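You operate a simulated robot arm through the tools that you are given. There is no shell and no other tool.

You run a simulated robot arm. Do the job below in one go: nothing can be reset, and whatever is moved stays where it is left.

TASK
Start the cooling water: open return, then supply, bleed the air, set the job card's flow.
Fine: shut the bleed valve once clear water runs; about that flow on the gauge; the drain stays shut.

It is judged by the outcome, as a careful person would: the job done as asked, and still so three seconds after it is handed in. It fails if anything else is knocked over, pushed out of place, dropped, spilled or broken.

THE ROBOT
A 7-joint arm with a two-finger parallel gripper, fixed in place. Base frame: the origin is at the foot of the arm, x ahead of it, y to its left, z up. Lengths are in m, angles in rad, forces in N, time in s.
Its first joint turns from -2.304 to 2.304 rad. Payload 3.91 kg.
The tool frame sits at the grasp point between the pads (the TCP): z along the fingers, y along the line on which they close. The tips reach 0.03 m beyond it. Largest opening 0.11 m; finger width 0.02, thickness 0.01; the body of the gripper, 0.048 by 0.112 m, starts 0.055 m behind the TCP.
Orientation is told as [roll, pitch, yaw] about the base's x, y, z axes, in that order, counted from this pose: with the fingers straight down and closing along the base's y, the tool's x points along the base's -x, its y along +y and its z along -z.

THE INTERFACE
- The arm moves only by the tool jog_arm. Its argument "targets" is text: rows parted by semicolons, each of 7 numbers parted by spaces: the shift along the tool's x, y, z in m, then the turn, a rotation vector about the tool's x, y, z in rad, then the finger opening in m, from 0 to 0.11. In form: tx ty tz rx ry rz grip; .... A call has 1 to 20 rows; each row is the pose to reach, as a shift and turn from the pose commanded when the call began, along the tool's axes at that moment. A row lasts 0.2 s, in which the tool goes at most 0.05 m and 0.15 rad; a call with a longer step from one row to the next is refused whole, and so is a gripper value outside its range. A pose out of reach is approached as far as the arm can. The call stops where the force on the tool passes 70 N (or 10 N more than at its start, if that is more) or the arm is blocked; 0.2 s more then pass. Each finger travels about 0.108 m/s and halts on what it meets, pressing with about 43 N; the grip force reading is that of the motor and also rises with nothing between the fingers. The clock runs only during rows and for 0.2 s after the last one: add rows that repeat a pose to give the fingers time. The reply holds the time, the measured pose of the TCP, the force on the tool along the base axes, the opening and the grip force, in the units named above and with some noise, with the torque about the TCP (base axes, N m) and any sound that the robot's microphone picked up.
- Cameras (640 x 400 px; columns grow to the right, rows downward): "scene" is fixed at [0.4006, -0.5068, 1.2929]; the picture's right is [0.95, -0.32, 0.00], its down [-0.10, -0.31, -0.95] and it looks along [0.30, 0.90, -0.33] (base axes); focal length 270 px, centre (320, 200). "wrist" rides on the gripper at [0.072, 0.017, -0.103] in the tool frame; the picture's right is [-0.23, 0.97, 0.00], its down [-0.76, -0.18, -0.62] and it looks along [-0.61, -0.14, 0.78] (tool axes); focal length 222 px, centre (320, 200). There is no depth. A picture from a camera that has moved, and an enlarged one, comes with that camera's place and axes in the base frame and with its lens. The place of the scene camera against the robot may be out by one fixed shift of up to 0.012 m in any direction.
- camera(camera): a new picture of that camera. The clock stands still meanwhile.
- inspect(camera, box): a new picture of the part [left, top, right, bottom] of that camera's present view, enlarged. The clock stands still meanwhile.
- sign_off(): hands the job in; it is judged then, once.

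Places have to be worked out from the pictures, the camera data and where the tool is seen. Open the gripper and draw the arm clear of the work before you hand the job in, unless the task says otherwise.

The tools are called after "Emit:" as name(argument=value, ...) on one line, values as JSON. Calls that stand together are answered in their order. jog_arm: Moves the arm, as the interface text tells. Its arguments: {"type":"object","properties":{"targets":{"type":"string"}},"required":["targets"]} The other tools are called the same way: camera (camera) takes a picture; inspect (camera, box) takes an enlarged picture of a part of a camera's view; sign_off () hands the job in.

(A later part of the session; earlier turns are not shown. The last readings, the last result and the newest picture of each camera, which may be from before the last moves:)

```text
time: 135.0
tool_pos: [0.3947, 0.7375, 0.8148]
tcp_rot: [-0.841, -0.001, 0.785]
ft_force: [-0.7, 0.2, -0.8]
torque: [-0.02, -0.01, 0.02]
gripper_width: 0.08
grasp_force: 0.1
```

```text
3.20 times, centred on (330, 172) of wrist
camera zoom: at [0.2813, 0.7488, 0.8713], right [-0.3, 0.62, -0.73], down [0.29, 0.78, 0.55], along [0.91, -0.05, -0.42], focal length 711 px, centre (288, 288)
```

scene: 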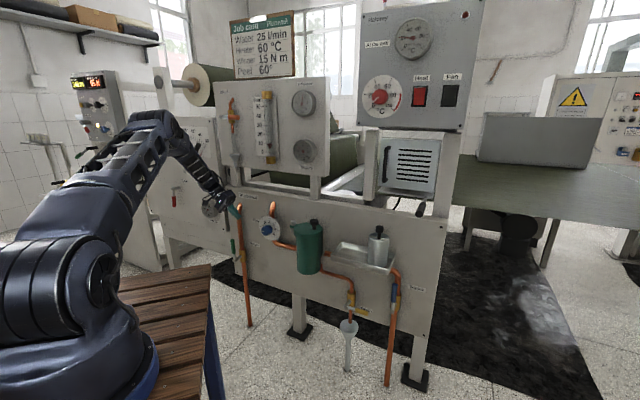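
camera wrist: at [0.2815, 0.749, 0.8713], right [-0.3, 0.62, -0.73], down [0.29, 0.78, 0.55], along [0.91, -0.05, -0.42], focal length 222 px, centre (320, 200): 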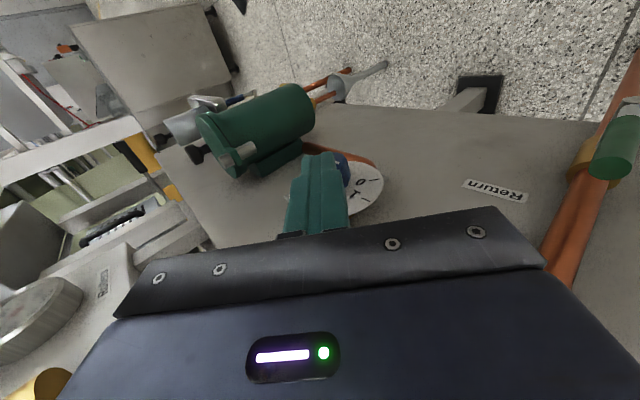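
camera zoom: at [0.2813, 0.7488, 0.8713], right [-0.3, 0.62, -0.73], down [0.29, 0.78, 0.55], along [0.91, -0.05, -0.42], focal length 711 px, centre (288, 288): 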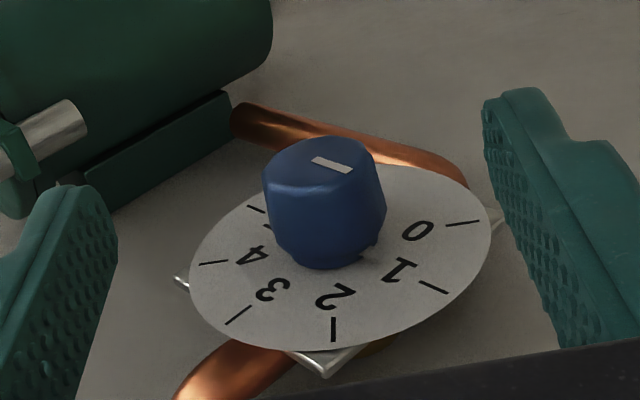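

Superb view: the pointer is at 1, the knob axis is at u≈−0.127, z≈0.715, its face at w≈0.084, the dial at w≈0.034, and the diameter is about 4.6 cm. I'll increase the lean to about 80° (so there is room to turn clockwise) and tip the wrist slightly out from the panel.

Emit:
jog_arm(targets="0 0 0 0.12 0 0 0.08; 0 0 0 0.24 0 0 0.08; 0 0 0 0.36 0 0 0.08; 0 0 0 0.48 0 0 0.08; 0 0 0 0.56 0 0 0.08; 0 0 0 0.56 0 0 0.08")

Emit:
jog_arm(targets="0 0 0 0 -0.1 0 0.08; 0 0 0 0 -0.2 0 0.08; 0 0 0 0 -0.2 0 0.08")

Emit:
camera(camera="wrist")

Emit:
camera(camera="scene")

```text
time: 136.4
tool_pos: [0.395, 0.7371, 0.8143]
tcp_rot: [-1.401, 0.001, 0.785]
ft_force: [-0.1, 0.6, 1.1]
torque: [-0.01, -0.01, 0.01]
gripper_width: 0.08
grasp_force: 0.1
```

```text
time: 137.2
tool_pos: [0.3958, 0.7372, 0.8156]
tcp_rot: [-1.404, -0.032, 0.985]
ft_force: [-0.3, 0.2, 0.1]
torque: [0.01, 0.02, 0.02]
gripper_width: 0.0801
grasp_force: 0.0
```

```text
taken
camera wrist: at [0.2672, 0.7349, 0.8128], right [0.01, 0.31, -0.95], down [-0.07, 0.95, 0.3], along [1.0, 0.07, 0.03], focal length 222 px, centre (320, 200)
```

wrist: 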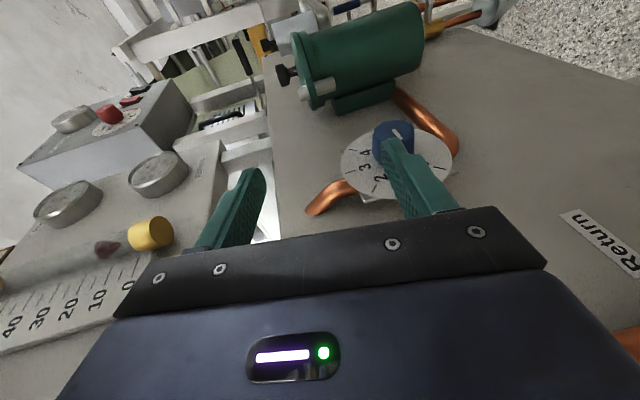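

```text
taken
```

scene: 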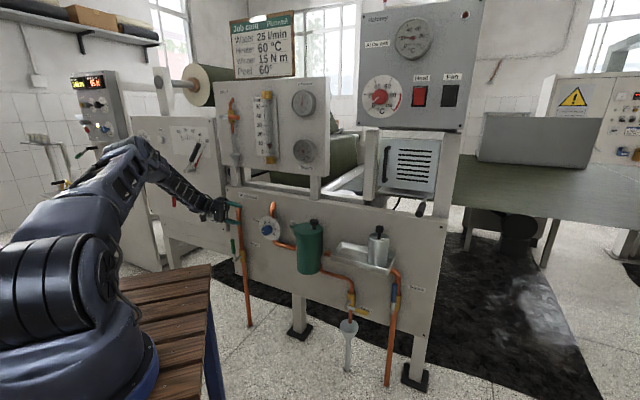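

Knob position confirmed (u≈−0.13, z≈0.715). Moving to a pre-grasp point 12 cm from the knob along the tool axis, then sliding the open fingers over it.

Emit:
jog_arm(targets="-0.0182 0.0266 0.0075 0 0 0 0.08; -0.0364 0.0533 0.015 0 0 0 0.08; -0.0546 0.0799 0.0225 0 0 0 0.08; -0.0546 0.0799 0.0225 0 0 0 0.08")

Emit:
camera(camera="wrist")

Emit:
inspect(camera="scene", box=[190, 180, 310, 270])

```text
time: 138.2
tool_pos: [0.4333, 0.7792, 0.7344]
tcp_rot: [-1.403, -0.033, 0.982]
ft_force: [0.0, 0.2, -0.1]
torque: [0.01, 0.01, -0.02]
gripper_width: 0.0801
grasp_force: 0.2
```

```text
taken
camera wrist: at [0.3063, 0.7775, 0.7318], right [0.01, 0.3, -0.95], down [-0.07, 0.95, 0.3], along [1.0, 0.06, 0.03], focal length 222 px, centre (320, 200)
```

wrist: 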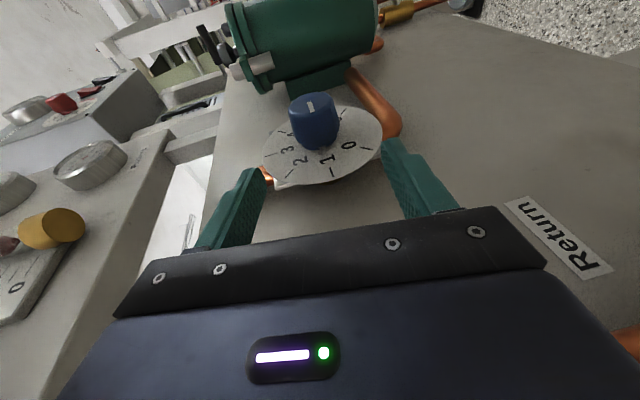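

```text
4.44 times, centred on (250, 225) of scene
camera zoom: at [0.4006, -0.5068, 1.2929], right [0.95, -0.32, 0.0], down [-0.1, -0.31, -0.95], along [0.3, 0.9, -0.33], focal length 1198 px, centre (631, 89)
```

zoom: 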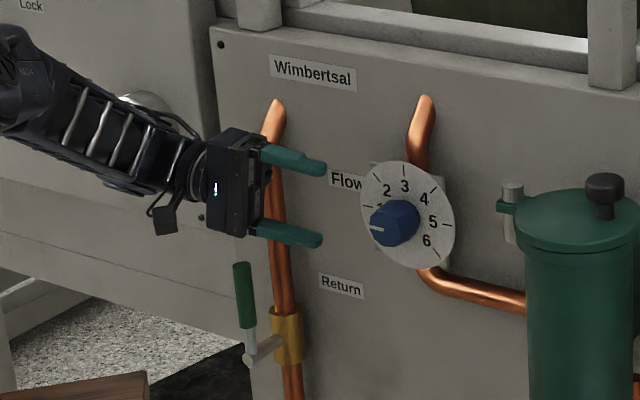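

The knob is centred between the open fingers. Sliding in 12 cm and closing gently on it.

Emit:
jog_arm(targets="0 0 0.03 0 0 0 0.08; 0 0 0.06 0 0 0 0.08; 0 0 0.09 0 0 0 0.08; 0 0 0.12 0 0 0 0.08; 0 0 0.12 0 0 0 0.08")

Emit:
camera(camera="wrist")

Emit:
inspect(camera="scene", box=[190, 180, 310, 270])

```text
time: 139.4
tool_pos: [0.5317, 0.7135, 0.7151]
tcp_rot: [-1.404, -0.034, 0.983]
ft_force: [-0.7, -0.5, -0.4]
torque: [0.01, -0.01, -0.01]
gripper_width: 0.08
grasp_force: 0.0
```

```text
taken
camera wrist: at [0.4048, 0.7128, 0.7128], right [0.01, 0.3, -0.95], down [-0.07, 0.95, 0.3], along [1.0, 0.06, 0.03], focal length 222 px, centre (320, 200)
```

wrist: 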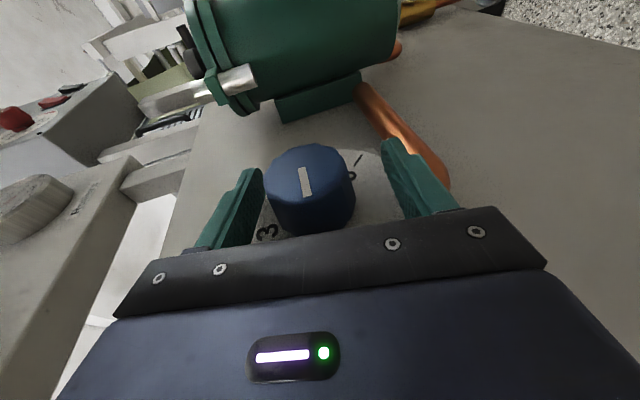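

```text
4.44 times, centred on (250, 225) of scene
camera zoom: at [0.4006, -0.5068, 1.2929], right [0.95, -0.32, 0.0], down [-0.1, -0.31, -0.95], along [0.3, 0.9, -0.33], focal length 1198 px, centre (631, 89)
```

zoom: 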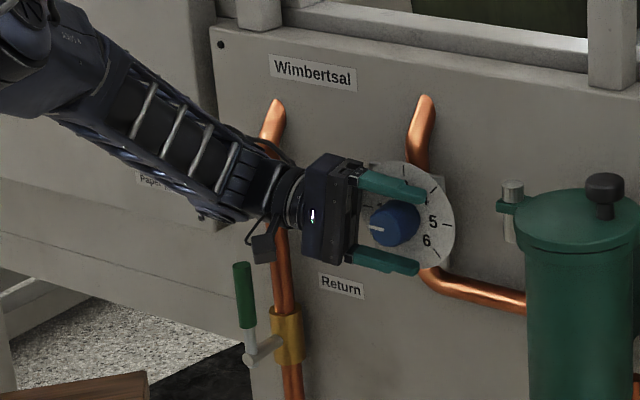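

Knob lies between the pads at the grasp point. Closing on it.

Emit:
jog_arm(targets="0 0 0 0 0 0 0.06; 0 0 0 0 0 0 0.045; 0 0 0 0 0 0 0.035; 0 0 0 0 0 0 0.03; 0 0 0 0 0 0 0.03")

Emit:
camera(camera="wrist")

```text
time: 140.6
tool_pos: [0.5329, 0.7147, 0.7178]
tcp_rot: [-1.405, -0.035, 0.984]
ft_force: [0.8, 4.0, 40.0]
torque: [-0.29, 0.24, -0.56]
gripper_width: 0.0498
grasp_force: 19.8
```

```text
taken
camera wrist: at [0.4048, 0.7133, 0.7152], right [0.01, 0.31, -0.95], down [-0.07, 0.95, 0.31], along [1.0, 0.06, 0.03], focal length 222 px, centre (320, 200)
```

wrist: 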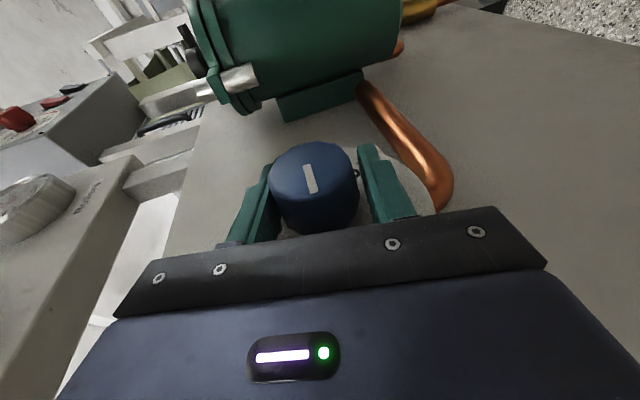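

The upper finger touched first (40 N up), so the knob sits a few millimetres higher; I'll shift 4 mm up and finish closing.

Emit:
jog_arm(targets="0 -0.002 0 0 0 0 0.03; 0 -0.004 0 0 0 0 0.03; 0 -0.004 0 0 0 0 0.03; 0 -0.004 0 0 0 0 0.03")

```text
time: 141.6
tool_pos: [0.5328, 0.7144, 0.7195]
tcp_rot: [-1.404, -0.032, 0.986]
ft_force: [8.5, 8.9, 32.1]
torque: [-0.21, 0.27, 0.07]
gripper_width: 0.0456
grasp_force: 15.4
```

Still pushing up; shifting another 3 mm.

Emit:
jog_arm(targets="0 -0.0015 0 0 0 0 0.03; 0 -0.003 0 0 0 0 0.03; 0 -0.003 0 0 0 0 0.03; 0 -0.003 0 0 0 0 0.03")

Emit:
camera(camera="wrist")

```text
time: 142.6
tool_pos: [0.5337, 0.7139, 0.7193]
tcp_rot: [-1.404, -0.031, 0.985]
ft_force: [6.3, 18.3, -6.7]
torque: [0.42, -0.43, 0.94]
gripper_width: 0.0454
grasp_force: 44.7
```

```text
taken
camera wrist: at [0.4054, 0.7119, 0.7179], right [0.01, 0.3, -0.95], down [-0.07, 0.95, 0.3], along [1.0, 0.07, 0.03], focal length 222 px, centre (320, 200)
```

wrist: 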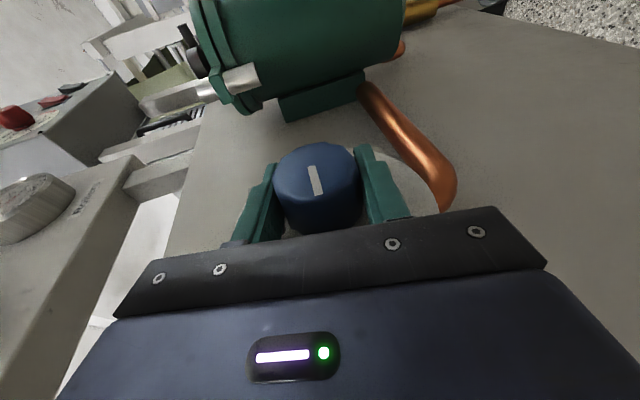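

Firm grip on the knob (dia 4.5 cm). Turning it clockwise by 0.35 rad about the knob axis as a first step, then reading the gauge.

Emit:
jog_arm(targets="0 0 0 -0.0858 0 0.0174 0.03; 0 0 0 -0.1715 0 0.0348 0.03; 0 0 0 -0.2573 0 0.0522 0.03; 0 0 0 -0.343 0 0.0697 0.03; 0 0 0 -0.343 0 0.0697 0.03")

Emit:
inspect(camera="scene", box=[190, 180, 310, 270])

Emit:
inspect(camera="scene", box=[245, 85, 305, 170])

Emit:
camera(camera="wrist")

```text
time: 143.8
tool_pos: [0.5286, 0.716, 0.7216]
tcp_rot: [-1.058, -0.097, 0.962]
ft_force: [-45.1, 34.9, -6.5]
torque: [-3.84, -3.44, 1.93]
gripper_width: 0.0463
grasp_force: 16.6
```

```text
4.44 times, centred on (250, 225) of scene
camera zoom: at [0.4006, -0.5068, 1.2929], right [0.95, -0.32, 0.0], down [-0.1, -0.31, -0.95], along [0.3, 0.9, -0.33], focal length 1198 px, centre (631, 89)
```

zoom: 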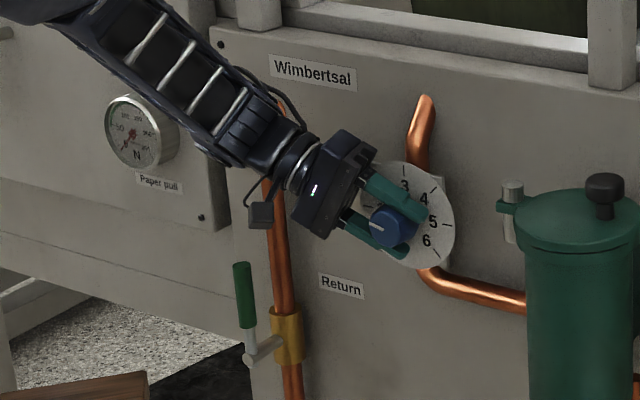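

```text
4.71 times, centred on (275, 128) of scene
camera zoom: at [0.4006, -0.5068, 1.2929], right [0.95, -0.32, 0.0], down [-0.1, -0.31, -0.95], along [0.3, 0.9, -0.33], focal length 1269 px, centre (532, 541)
```

zoom: 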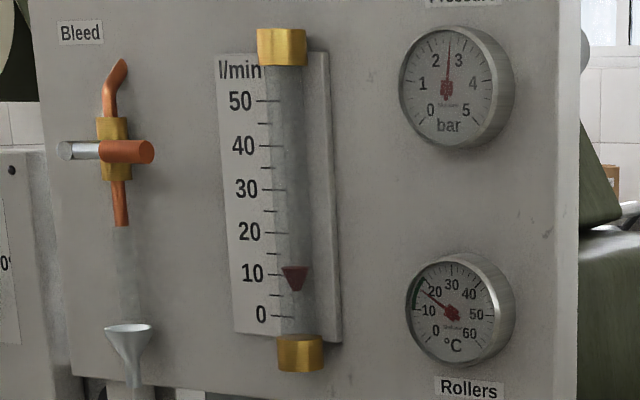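

```text
taken
camera wrist: at [0.4054, 0.7106, 0.7495], right [-0.22, 0.53, -0.82], down [0.03, 0.85, 0.53], along [0.98, 0.09, -0.2], focal length 222 px, centre (320, 200)
```

wrist: 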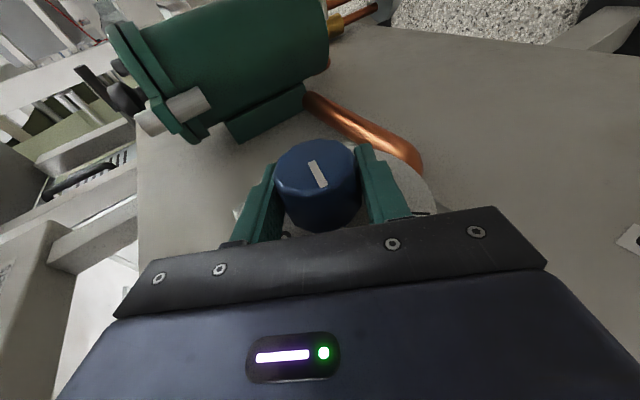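

The knob turned partly (flow rising to about 12) but there is a sideways load, so the axis is a little left of my TCP. I'll re-centre 5 mm to the left and read again.

Emit:
jog_arm(targets="-0.0005 0.0013 -0.0022 0 0 0 0.03; -0.0009 0.0025 -0.0043 0 0 0 0.03; -0.0009 0.0025 -0.0043 0 0 0 0.03; -0.0009 0.0025 -0.0043 0 0 0 0.03; -0.0009 0.0025 -0.0043 0 0 0 0.03")

Emit:
inspect(camera="scene", box=[245, 85, 305, 170])

Emit:
camera(camera="wrist")

```text
time: 145.0
tool_pos: [0.5302, 0.7166, 0.7223]
tcp_rot: [-1.061, -0.097, 0.957]
ft_force: [-49.7, -26.9, 3.7]
torque: [-1.19, -3.0, 1.04]
gripper_width: 0.0457
grasp_force: 45.0
```

```text
4.71 times, centred on (275, 128) of scene
camera zoom: at [0.4006, -0.5068, 1.2929], right [0.95, -0.32, 0.0], down [-0.1, -0.31, -0.95], along [0.3, 0.9, -0.33], focal length 1269 px, centre (532, 541)
```

zoom: 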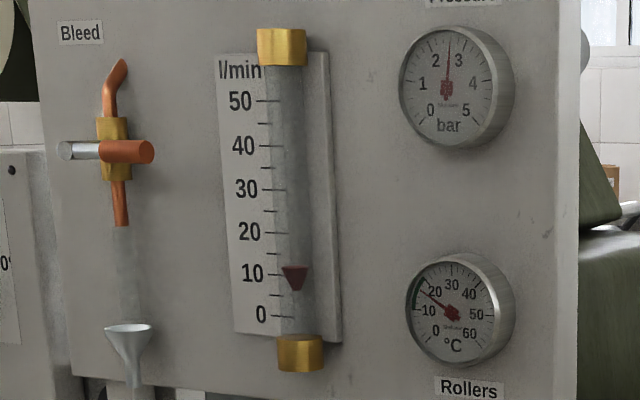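

```text
taken
camera wrist: at [0.4052, 0.7114, 0.7494], right [-0.21, 0.53, -0.82], down [0.04, 0.85, 0.53], along [0.98, 0.08, -0.2], focal length 222 px, centre (320, 200)
```

wrist: 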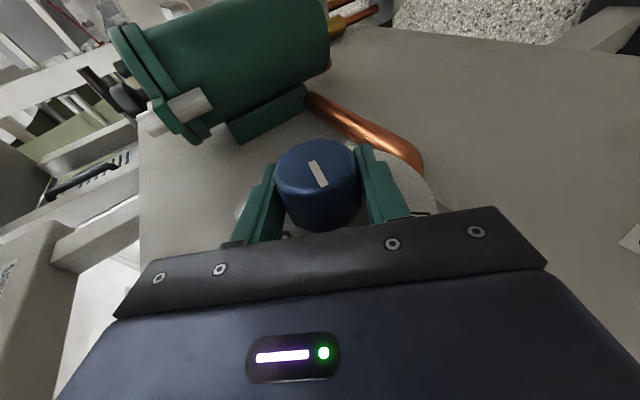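

Knob centre is now measured at (u −0.132, z 0.7185), matching the tool. I'll release briefly to drop the built-up load, re-grip here, and turn another 0.35 rad.

Emit:
jog_arm(targets="0 0 0 0 0 0 0.055; 0 0 0 0 0 0 0.065; 0 0 0 0 0 0 0.065; 0 0 0 0 0 0 0.05; 0 0 0 0 0 0 0.03; 0 0 0 0 0 0 0.02; 0 0 0 0 0 0 0.02")

Emit:
camera(camera="wrist")

```text
time: 146.6
tool_pos: [0.5306, 0.7178, 0.7217]
tcp_rot: [-1.059, -0.1, 0.961]
ft_force: [-3.0, 13.6, 5.2]
torque: [-0.74, -1.53, 0.43]
gripper_width: 0.0457
grasp_force: 45.0
```

```text
taken
camera wrist: at [0.4062, 0.7126, 0.7496], right [-0.21, 0.53, -0.82], down [0.03, 0.85, 0.53], along [0.98, 0.09, -0.2], focal length 222 px, centre (320, 200)
```

wrist: 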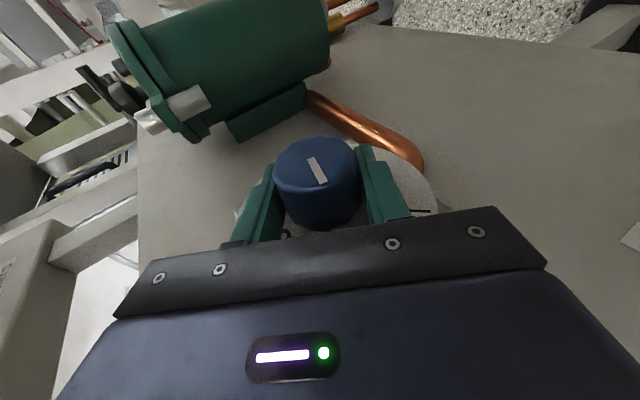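

Grip is clean now (small loads). Turning another 0.35 rad clockwise.

Emit:
jog_arm(targets="0 0 0 -0.0572 0 0.0116 0.02; 0 0 0 -0.1143 0 0.0232 0.02; 0 0 0 -0.1715 0 0.0348 0.02; 0 0 0 -0.2287 0 0.0465 0.02; 0 0 0 -0.2858 0 0.0581 0.02; 0 0 0 -0.343 0 0.0697 0.02; 0 0 0 -0.343 0 0.0697 0.02; 0 0 0 -0.343 0 0.0697 0.02")

Emit:
inspect(camera="scene", box=[245, 85, 305, 170])

Emit:
camera(camera="wrist")

Emit:
inspect(camera="scene", box=[190, 180, 310, 270])

```text
time: 147.4
tool_pos: [0.5284, 0.7211, 0.7254]
tcp_rot: [-0.896, -0.13, 0.949]
ft_force: [-2.5, -20.5, 33.0]
torque: [-0.25, -0.52, -0.53]
gripper_width: 0.0448
grasp_force: 25.0
stopped in row 4: the force on the tool passed its limit at 77 N (the readings are from after the stop); the commanded pose is now the measured one
```

```text
4.71 times, centred on (275, 128) of scene
camera zoom: at [0.4006, -0.5068, 1.2929], right [0.95, -0.32, 0.0], down [-0.1, -0.31, -0.95], along [0.3, 0.9, -0.33], focal length 1269 px, centre (532, 541)
```

zoom: 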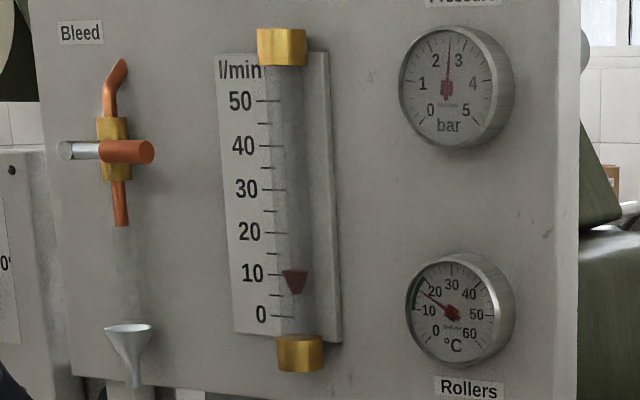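

```text
taken
camera wrist: at [0.4069, 0.7108, 0.7672], right [-0.31, 0.62, -0.72], down [0.09, 0.78, 0.62], along [0.95, 0.12, -0.3], focal length 222 px, centre (320, 200)
```

wrist: 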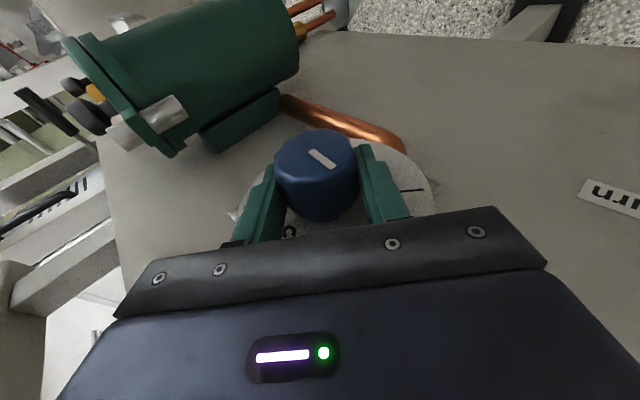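

```text
4.44 times, centred on (250, 225) of scene
camera zoom: at [0.4006, -0.5068, 1.2929], right [0.95, -0.32, 0.0], down [-0.1, -0.31, -0.95], along [0.3, 0.9, -0.33], focal length 1198 px, centre (631, 89)
```

zoom: 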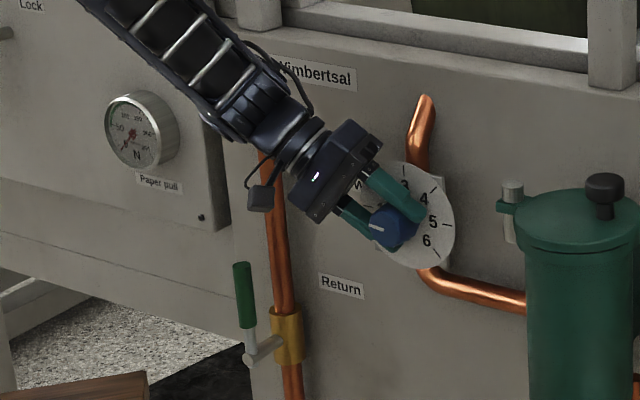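

The knob hasn't really turned; the load pattern (contact about 9 cm above the TCP, pushing left) says the gripper body was pressing on the flow pipe above the knob. I'll release, back out, return to the larger lean, and tilt the wrist further out from the panel.

Emit:
jog_arm(targets="0 0 0 0 0 0 0.06; 0 0 0 0 0 0 0.08; 0 0 0 0 0 0 0.08; 0 0 -0.04 0 0 0 0.08; 0 0 -0.08 0 0 0 0.08; 0 0 -0.12 0 0 0 0.08; 0.02 0 -0.13 0.122 0 -0.025 0.08; 0.04 0 -0.13 0.245 0 -0.05 0.08; 0.06 0 -0.13 0.367 0 -0.075 0.08; 0.06 0 -0.13 0.49 0 -0.0993 0.08; 0.06 0 -0.13 0.49 0 -0.0993 0.08")

Emit:
inspect(camera="scene", box=[230, 180, 310, 270])

Emit:
inspect(camera="scene", box=[245, 85, 305, 170])

Emit:
camera(camera="wrist")

```text
time: 149.8
tool_pos: [0.4027, 0.725, 0.7967]
tcp_rot: [-1.387, -0.039, 0.992]
ft_force: [-0.6, -0.9, -0.1]
torque: [-0.02, -0.03, -0.03]
gripper_width: 0.0799
grasp_force: 0.1
```

```text
4.44 times, centred on (270, 225) of scene
camera zoom: at [0.4006, -0.5068, 1.2929], right [0.95, -0.32, 0.0], down [-0.1, -0.31, -0.95], along [0.3, 0.9, -0.33], focal length 1198 px, centre (542, 89)
```

zoom: 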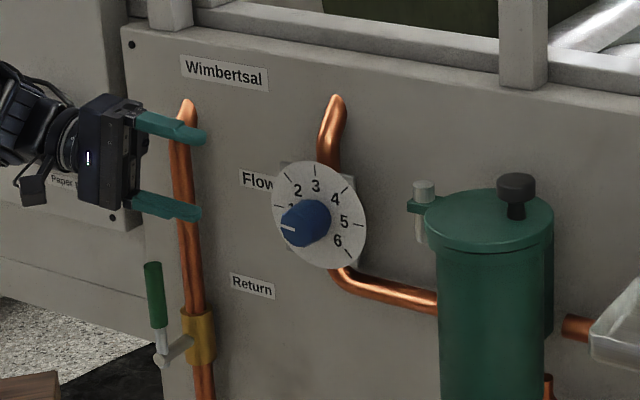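

```text
4.71 times, centred on (275, 128) of scene
camera zoom: at [0.4006, -0.5068, 1.2929], right [0.95, -0.32, 0.0], down [-0.1, -0.31, -0.95], along [0.3, 0.9, -0.33], focal length 1269 px, centre (532, 541)
```

zoom: 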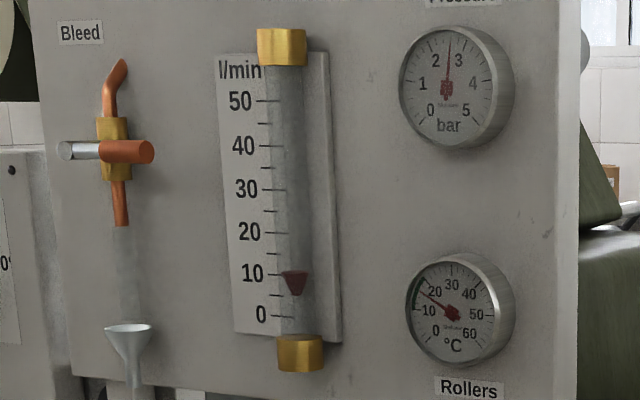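

```text
taken
camera wrist: at [0.2743, 0.7209, 0.7949], right [-0.01, 0.32, -0.95], down [-0.08, 0.95, 0.32], along [1.0, 0.07, 0.02], focal length 222 px, centre (320, 200)
```

wrist: 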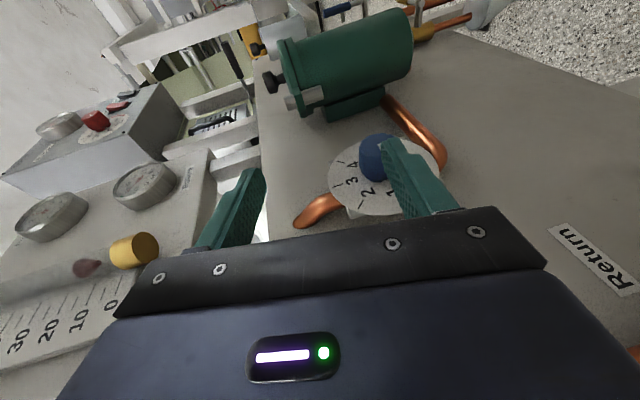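

The knob still points at 1 and is unharmed; flow reads about 11. I'll tilt the wrist out by another 0.4 rad, line up on the knob again and check.

Emit:
jog_arm(targets="0 0 0 0 -0.13 0 0.08; 0 0 0 0 -0.26 0 0.08; 0 0 0 0 -0.393 0 0.08; 0 0 0 0 -0.393 0 0.08")

Emit:
jog_arm(targets="-0.0028 0.0291 0.0082 0 0 0 0.08; -0.0056 0.0582 0.0163 0 0 0 0.08; -0.0056 0.0582 0.0163 0 0 0 0.08")

Emit:
camera(camera="wrist")

Emit:
inspect(camera="scene", box=[190, 180, 310, 270])

```text
time: 150.8
tool_pos: [0.4033, 0.7242, 0.7943]
tcp_rot: [-1.414, -0.107, 1.382]
ft_force: [0.2, -0.1, -0.5]
torque: [-0.01, 0.04, -0.02]
gripper_width: 0.0799
grasp_force: 0.1
```

```text
time: 151.6
tool_pos: [0.4111, 0.7341, 0.7363]
tcp_rot: [-1.415, -0.106, 1.381]
ft_force: [0.0, 0.5, 0.3]
torque: [-0.01, -0.01, -0.02]
gripper_width: 0.0797
grasp_force: 0.1
```

```text
taken
camera wrist: at [0.295, 0.6837, 0.7285], right [-0.09, 0.35, -0.93], down [-0.44, 0.83, 0.35], along [0.89, 0.44, 0.08], focal length 222 px, centre (320, 200)
```

wrist: 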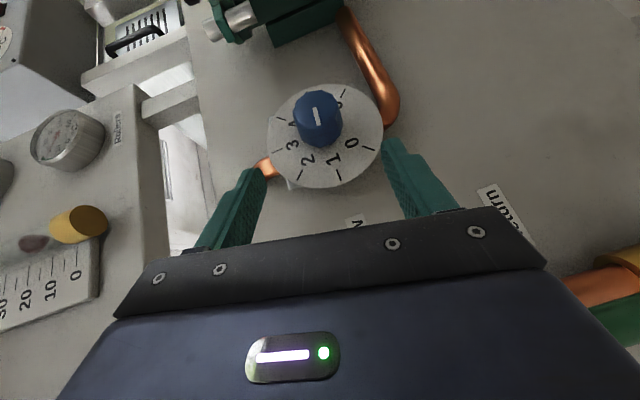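

```text
4.44 times, centred on (250, 225) of scene
camera zoom: at [0.4006, -0.5068, 1.2929], right [0.95, -0.32, 0.0], down [-0.1, -0.31, -0.95], along [0.3, 0.9, -0.33], focal length 1198 px, centre (631, 89)
```

zoom: 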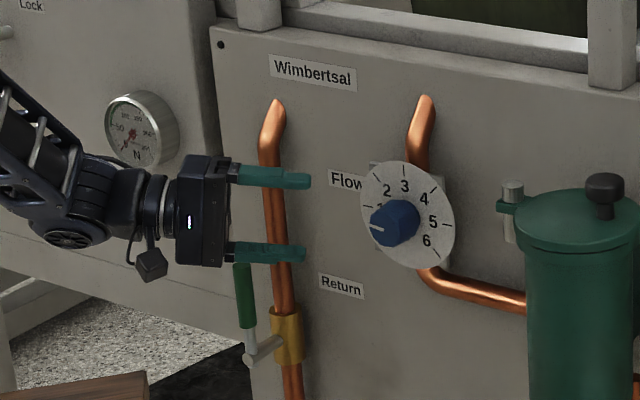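

Clear view: the pointer is at about 1.3, knob centre (u −0.131, z 0.7185) – aligned. Sliding in and closing on the knob.

Emit:
jog_arm(targets="0 -0.0005 0.03 0 0 0 0.08; 0 -0.001 0.06 0 0 0 0.08; 0 -0.0015 0.09 0 0 0 0.08; 0 -0.002 0.12 0 0 0 0.08; 0 -0.002 0.12 0 0 0 0.06; 0 -0.002 0.12 0 0 0 0.045; 0 -0.002 0.12 0 0 0 0.03; 0 -0.002 0.12 0 0 0 0.02; 0 -0.002 0.12 0 0 0 0.02")

Emit:
camera(camera="wrist")

Emit:
inspect(camera="scene", box=[190, 180, 310, 270])

```text
time: 153.6
tool_pos: [0.5294, 0.7133, 0.7211]
tcp_rot: [-1.413, -0.105, 1.381]
ft_force: [-5.3, 1.2, 5.6]
torque: [0.51, -0.46, 0.17]
gripper_width: 0.0457
grasp_force: 45.5
```

```text
taken
camera wrist: at [0.4121, 0.6628, 0.7118], right [-0.09, 0.35, -0.93], down [-0.44, 0.83, 0.35], along [0.89, 0.44, 0.08], focal length 222 px, centre (320, 200)
```

wrist: 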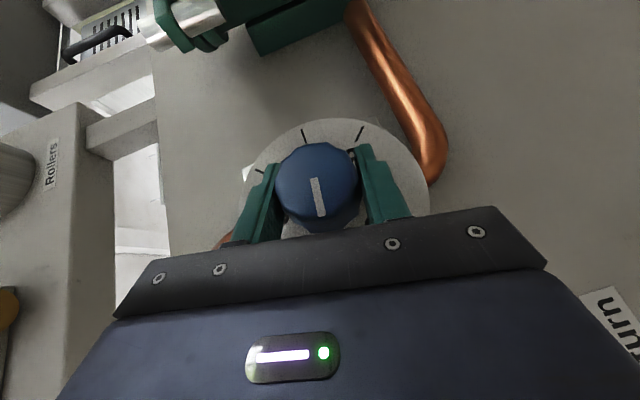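

```text
4.44 times, centred on (250, 225) of scene
camera zoom: at [0.4006, -0.5068, 1.2929], right [0.95, -0.32, 0.0], down [-0.1, -0.31, -0.95], along [0.3, 0.9, -0.33], focal length 1198 px, centre (631, 89)
```

zoom: 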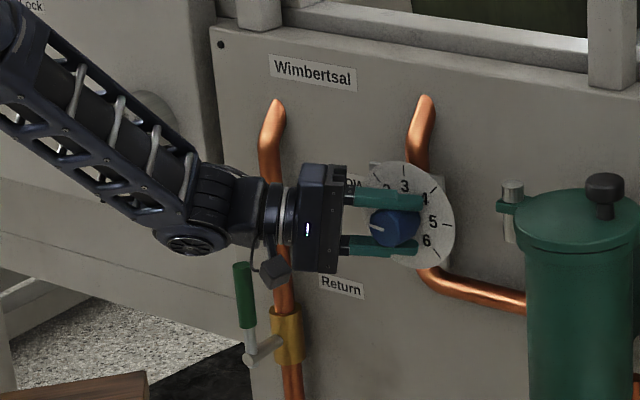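

Clean grip with little load. Turning 0.3 rad clockwise about the knob axis.

Emit:
jog_arm(targets="0 0 0 -0.0499 0 0.0334 0.02; 0 0 0 -0.0997 0 0.0667 0.02; 0 0 0 -0.1496 0 0.1001 0.02; 0 0 0 -0.1994 0 0.1334 0.02; 0 0 0 -0.2493 0 0.1668 0.02; 0 0 0 -0.2493 0 0.1668 0.02")

Emit:
camera(camera="wrist")

Emit:
inspect(camera="scene", box=[190, 180, 310, 270])

Emit:
inspect(camera="scene", box=[245, 85, 305, 170])

```text
time: 155.0
tool_pos: [0.5293, 0.7141, 0.7194]
tcp_rot: [-1.154, -0.267, 1.333]
ft_force: [2.7, -4.4, 17.8]
torque: [0.16, -0.16, -0.35]
gripper_width: 0.0456
grasp_force: 44.8
```

```text
taken
camera wrist: at [0.4118, 0.663, 0.7263], right [-0.28, 0.53, -0.8], down [-0.34, 0.73, 0.6], along [0.9, 0.43, -0.02], focal length 222 px, centre (320, 200)
```

wrist: 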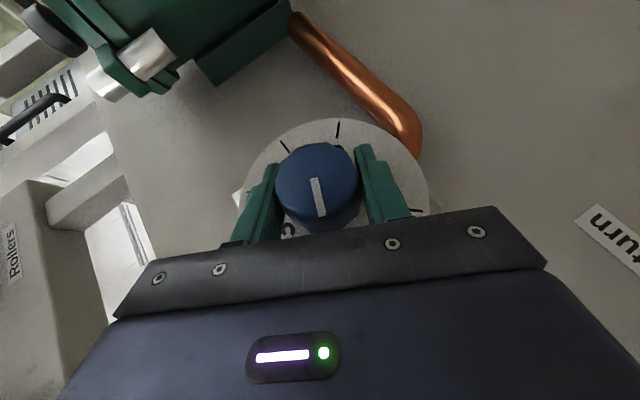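

```text
4.44 times, centred on (250, 225) of scene
camera zoom: at [0.4006, -0.5068, 1.2929], right [0.95, -0.32, 0.0], down [-0.1, -0.31, -0.95], along [0.3, 0.9, -0.33], focal length 1198 px, centre (631, 89)
```

zoom: 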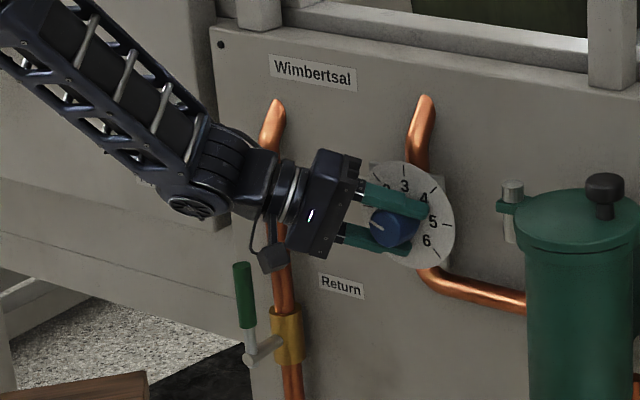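

```text
4.71 times, centred on (275, 128) of scene
camera zoom: at [0.4006, -0.5068, 1.2929], right [0.95, -0.32, 0.0], down [-0.1, -0.31, -0.95], along [0.3, 0.9, -0.33], focal length 1269 px, centre (532, 541)
```

zoom: 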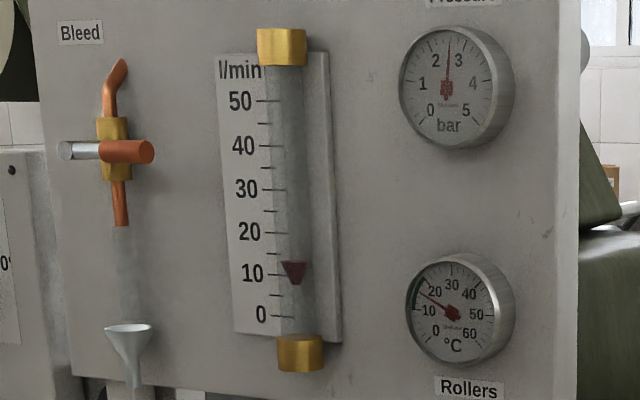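

The knob is now turning with the tool and the float is climbing (about 13). Turning a further 0.55 rad, then letting it settle.

Emit:
jog_arm(targets="0 0 0 -0.0499 0 0.0334 0.02; 0 0 0 -0.0997 0 0.0667 0.02; 0 0 0 -0.1496 0 0.1001 0.02; 0 0 0 -0.1994 0 0.1334 0.02; 0 0 0 -0.2493 0 0.1668 0.02; 0 0 0 -0.2991 0 0.2002 0.02; 0 0 0 -0.349 0 0.2335 0.02; 0 0 0 -0.3989 0 0.2669 0.02; 0 0 0 -0.4571 0 0.3058 0.02; 0 0 0 -0.4571 0 0.3058 0.02; 0 0 0 -0.4571 0 0.3058 0.02; 0 0 0 -0.4571 0 0.3058 0.02; 0 0 0 -0.4571 0 0.3058 0.02; 0 0 0 -0.4571 0 0.3058 0.02")

Emit:
camera(camera="wrist")

Emit:
inspect(camera="scene", box=[190, 180, 310, 270])

Emit:
inspect(camera="scene", box=[245, 85, 305, 170])

```text
time: 158.0
tool_pos: [0.5288, 0.7139, 0.7213]
tcp_rot: [-0.617, -0.502, 1.127]
ft_force: [2.7, -17.3, 18.2]
torque: [0.42, -0.42, -0.95]
gripper_width: 0.0458
grasp_force: 45.2
```

```text
taken
camera wrist: at [0.4192, 0.6556, 0.7505], right [-0.52, 0.77, -0.38], down [-0.03, 0.43, 0.9], along [0.86, 0.48, -0.2], focal length 222 px, centre (320, 200)
```

wrist: 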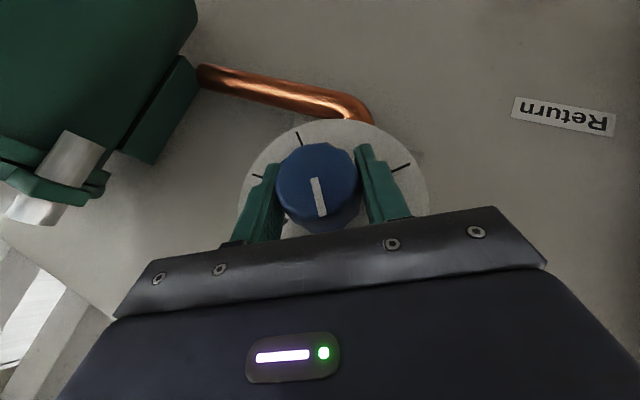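

```text
4.44 times, centred on (250, 225) of scene
camera zoom: at [0.4006, -0.5068, 1.2929], right [0.95, -0.32, 0.0], down [-0.1, -0.31, -0.95], along [0.3, 0.9, -0.33], focal length 1198 px, centre (631, 89)
```

zoom: 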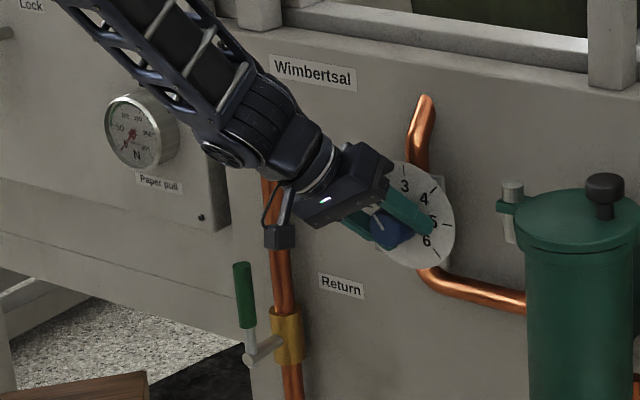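

```text
4.71 times, centred on (275, 128) of scene
camera zoom: at [0.4006, -0.5068, 1.2929], right [0.95, -0.32, 0.0], down [-0.1, -0.31, -0.95], along [0.3, 0.9, -0.33], focal length 1269 px, centre (532, 541)
```

zoom: 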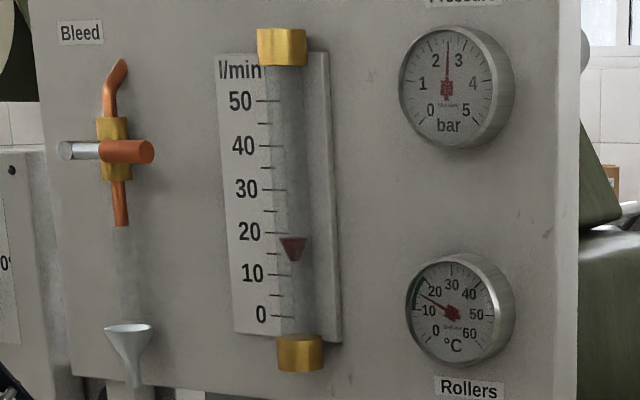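

Flow is about 19 now and the pointer keeps with the tool. For more range I'll open the fingers, swing back about the knob by 0.75 rad, and re-grip.

Emit:
jog_arm(targets="0 0 0 0 0 0 0.06; 0 0 0 0 0 0 0.08; 0 0 0 0 0 0 0.08; 0 0 0 0.1039 0 -0.0695 0.08; 0 0 0 0.2078 0 -0.139 0.08; 0 0 0 0.3116 0 -0.2085 0.08; 0 0 0 0.4155 0 -0.278 0.08; 0 0 0 0.5194 0 -0.3475 0.08; 0 0 0 0.6233 0 -0.417 0.08; 0 0 0 0.6233 0 -0.417 0.06; 0 0 0 0.6233 0 -0.417 0.045; 0 0 0 0.6233 0 -0.417 0.03; 0 0 0 0.6233 0 -0.417 0.02; 0 0 0 0.6233 0 -0.417 0.02")

Emit:
camera(camera="wrist")

Emit:
inspect(camera="scene", box=[245, 85, 305, 170])

```text
time: 161.0
tool_pos: [0.5273, 0.7154, 0.7207]
tcp_rot: [-1.329, -0.163, 1.371]
ft_force: [-13.7, 0.7, 17.6]
torque: [0.15, -0.16, -0.03]
gripper_width: 0.0455
grasp_force: 45.0
```

```text
taken
camera wrist: at [0.4102, 0.6645, 0.7171], right [-0.15, 0.42, -0.9], down [-0.41, 0.8, 0.44], along [0.9, 0.44, 0.05], focal length 222 px, centre (320, 200)
```

wrist: 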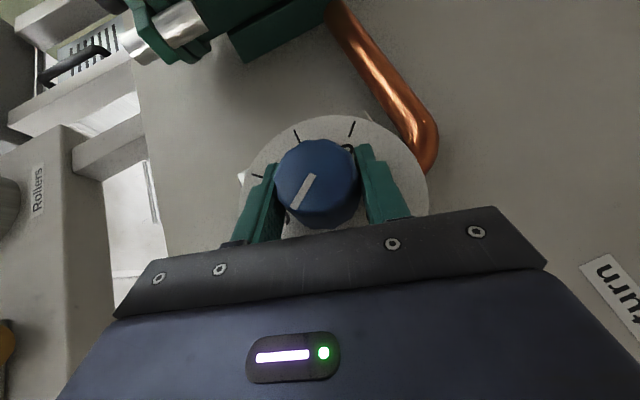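

```text
4.71 times, centred on (275, 128) of scene
camera zoom: at [0.4006, -0.5068, 1.2929], right [0.95, -0.32, 0.0], down [-0.1, -0.31, -0.95], along [0.3, 0.9, -0.33], focal length 1269 px, centre (532, 541)
```

zoom: 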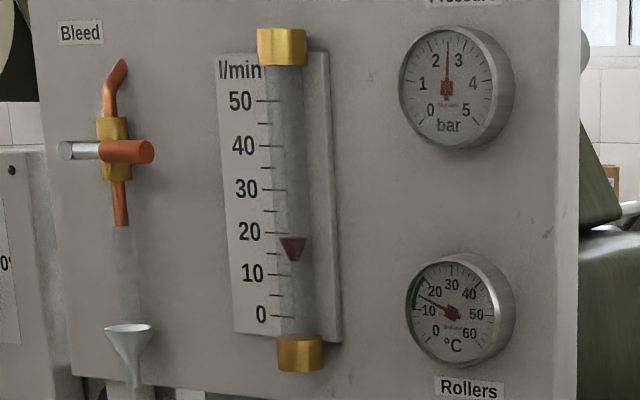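

Settled at about 19 with a fresh grip. Turning 0.5 rad further.

Emit:
jog_arm(targets="0 0 0 -0.0499 0 0.0334 0.02; 0 0 0 -0.0997 0 0.0667 0.02; 0 0 0 -0.1496 0 0.1001 0.02; 0 0 0 -0.1994 0 0.1334 0.02; 0 0 0 -0.2493 0 0.1668 0.02; 0 0 0 -0.2991 0 0.2002 0.02; 0 0 0 -0.349 0 0.2335 0.02; 0 0 0 -0.4155 0 0.278 0.02; 0 0 0 -0.4155 0 0.278 0.02; 0 0 0 -0.4155 0 0.278 0.02; 0 0 0 -0.4155 0 0.278 0.02; 0 0 0 -0.4155 0 0.278 0.02; 0 0 0 -0.4155 0 0.278 0.02; 0 0 0 -0.4155 0 0.278 0.02; 0 0 0 -0.4155 0 0.278 0.02")

Emit:
inspect(camera="scene", box=[245, 85, 305, 170])

Emit:
camera(camera="wrist")

```text
time: 164.2
tool_pos: [0.5287, 0.7131, 0.7203]
tcp_rot: [-0.873, -0.407, 1.24]
ft_force: [3.6, 17.5, 36.5]
torque: [0.52, -0.56, -0.46]
gripper_width: 0.0451
grasp_force: 45.4
```

```text
4.71 times, centred on (275, 128) of scene
camera zoom: at [0.4006, -0.5068, 1.2929], right [0.95, -0.32, 0.0], down [-0.1, -0.31, -0.95], along [0.3, 0.9, -0.33], focal length 1269 px, centre (532, 541)
```

zoom: 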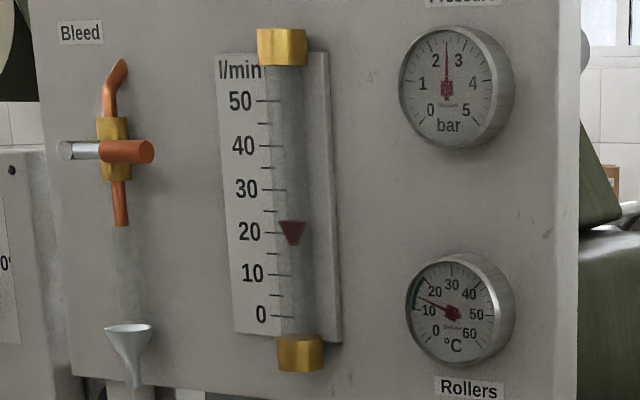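

```text
taken
camera wrist: at [0.4142, 0.6604, 0.7408], right [-0.43, 0.68, -0.6], down [-0.19, 0.58, 0.79], along [0.88, 0.45, -0.12], focal length 222 px, centre (320, 200)
```

wrist: 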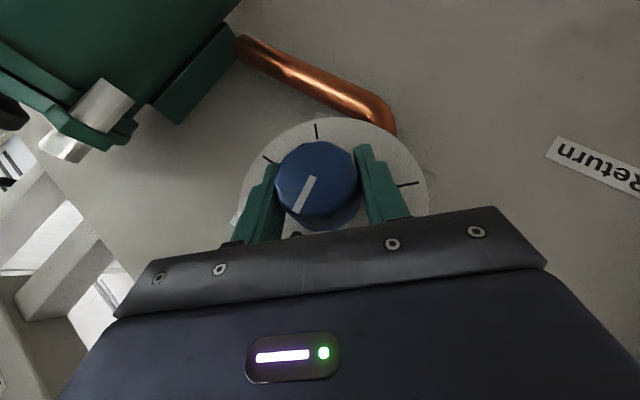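

Now about 22.5 as seen (about 23 allowing for parallax). A further 0.2 rad.

Emit:
jog_arm(targets="0 0 0 -0.0416 0 0.0278 0.02; 0 0 0 -0.0831 0 0.0556 0.02; 0 0 0 -0.1247 0 0.0834 0.02; 0 0 0 -0.1662 0 0.1112 0.02; 0 0 0 -0.1662 0 0.1112 0.02; 0 0 0 -0.1662 0 0.1112 0.02; 0 0 0 -0.1662 0 0.1112 0.02; 0 0 0 -0.1662 0 0.1112 0.02; 0 0 0 -0.1662 0 0.1112 0.02; 0 0 0 -0.1662 0 0.1112 0.02; 0 0 0 -0.1662 0 0.1112 0.02; 0 0 0 -0.1662 0 0.1112 0.02")

Emit:
inspect(camera="scene", box=[255, 95, 285, 165])

Emit:
inspect(camera="scene", box=[245, 85, 305, 170])

```text
time: 166.8
tool_pos: [0.5292, 0.7135, 0.7203]
tcp_rot: [-0.671, -0.484, 1.154]
ft_force: [2.2, 3.8, 41.0]
torque: [0.44, -0.45, -0.79]
gripper_width: 0.0453
grasp_force: 44.8
```

```text
5.71 times, centred on (270, 130) of scene
camera zoom: at [0.4006, -0.5068, 1.2929], right [0.95, -0.32, 0.0], down [-0.1, -0.31, -0.95], along [0.3, 0.9, -0.33], focal length 1540 px, centre (606, 600)
```

zoom: 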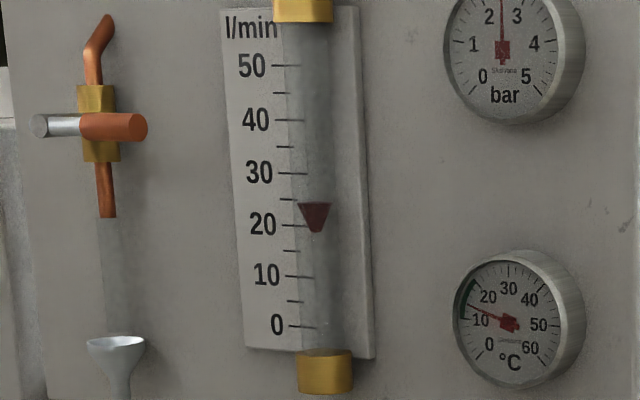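

```text
4.71 times, centred on (275, 128) of scene
camera zoom: at [0.4006, -0.5068, 1.2929], right [0.95, -0.32, 0.0], down [-0.1, -0.31, -0.95], along [0.3, 0.9, -0.33], focal length 1269 px, centre (532, 541)
```

zoom: 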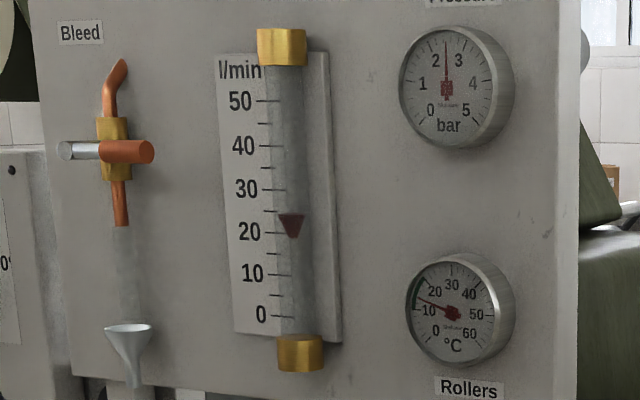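

The float's top edge stands at about 24.5 as seen from slightly above, i.e. 25 with parallax. I'll release the knob, back out along the tool axis and re-check.

Emit:
jog_arm(targets="0 0 0 0 0 0 0.06; 0 0 0 0 0 0 0.08; 0 0 0 0 0 0 0.08; 0 0 -0.04 0 0 0 0.08; 0 0 -0.08 0 0 0 0.08; 0 0 -0.12 0 0 0 0.08; 0 0 -0.16 0 0 0 0.08; 0 0 -0.2 0 0 0 0.08; 0 0 -0.2 0 0 0 0.08")

Emit:
camera(camera="scene")

Emit:
camera(camera="wrist")

Emit:
inspect(camera="scene", box=[255, 95, 285, 165])

```text
time: 168.8
tool_pos: [0.3846, 0.6976, 0.8574]
tcp_rot: [-0.671, -0.481, 1.153]
ft_force: [-0.6, 0.3, -0.3]
torque: [-0.02, 0.0, 0.02]
gripper_width: 0.0801
grasp_force: 0.1
```

```text
taken
```

scene: 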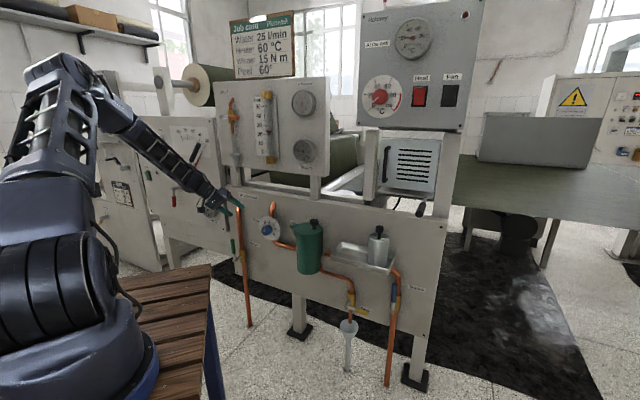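

```text
taken
camera wrist: at [0.2742, 0.6404, 0.8859], right [-0.5, 0.75, -0.43], down [-0.07, 0.46, 0.88], along [0.86, 0.47, -0.18], focal length 222 px, centre (320, 200)
```

wrist: 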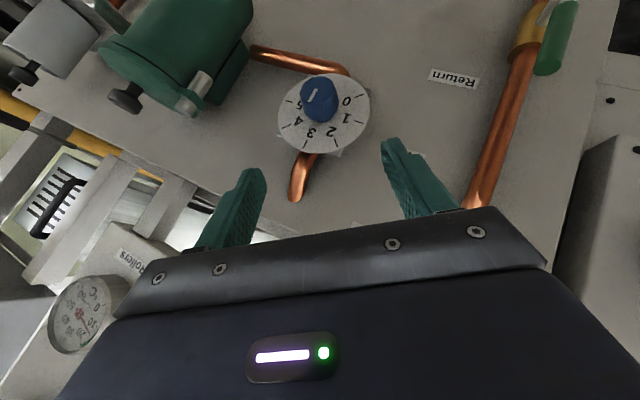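

```text
5.71 times, centred on (270, 130) of scene
camera zoom: at [0.4006, -0.5068, 1.2929], right [0.95, -0.32, 0.0], down [-0.1, -0.31, -0.95], along [0.3, 0.9, -0.33], focal length 1540 px, centre (606, 600)
```

zoom: 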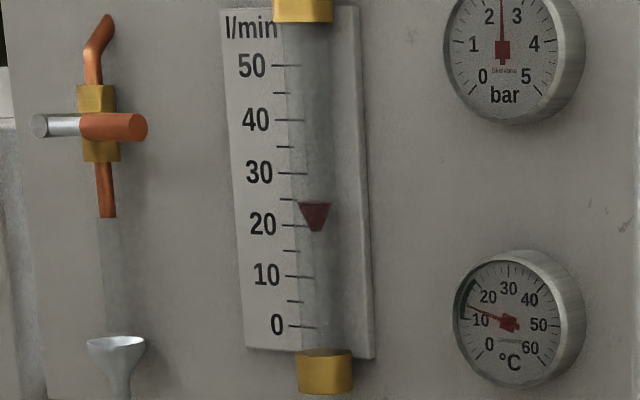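

Flow is steady after release, temperature is falling. To check the reading without parallax I'll raise the wrist camera straight up to the gauge's level.

Emit:
jog_arm(targets="-0.02 -0.0236 -0.0296 0 0 0 0.08; -0.0394 -0.0471 -0.0591 0 0 0 0.08; -0.0591 -0.0707 -0.0887 0 0 0 0.08; -0.0789 -0.0943 -0.1183 0 0 0 0.08; -0.0986 -0.1179 -0.1479 0 0 0 0.06; -0.1183 -0.1414 -0.1774 0 0 0 0.03; -0.138 -0.165 -0.207 0 0 0 0.03; -0.138 -0.165 -0.207 0 0 0 0.03")

Emit:
camera(camera="wrist")

Emit:
camera(camera="scene")

```text
time: 170.6
tool_pos: [0.3867, 0.6967, 1.1562]
tcp_rot: [-0.67, -0.485, 1.154]
ft_force: [-0.2, -0.6, 1.0]
torque: [-0.01, 0.01, 0.03]
gripper_width: 0.0299
grasp_force: 0.0
```

```text
taken
camera wrist: at [0.2761, 0.6398, 1.1852], right [-0.5, 0.75, -0.43], down [-0.07, 0.46, 0.88], along [0.86, 0.47, -0.18], focal length 222 px, centre (320, 200)
```

wrist: 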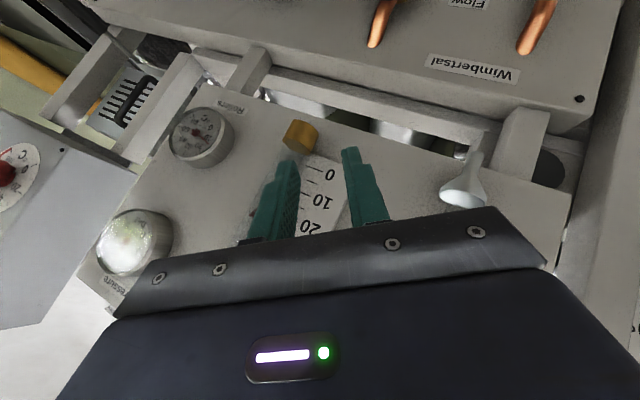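

```text
taken
```

scene: 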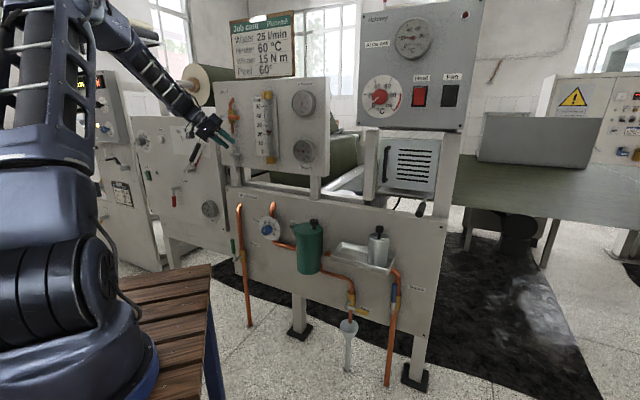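

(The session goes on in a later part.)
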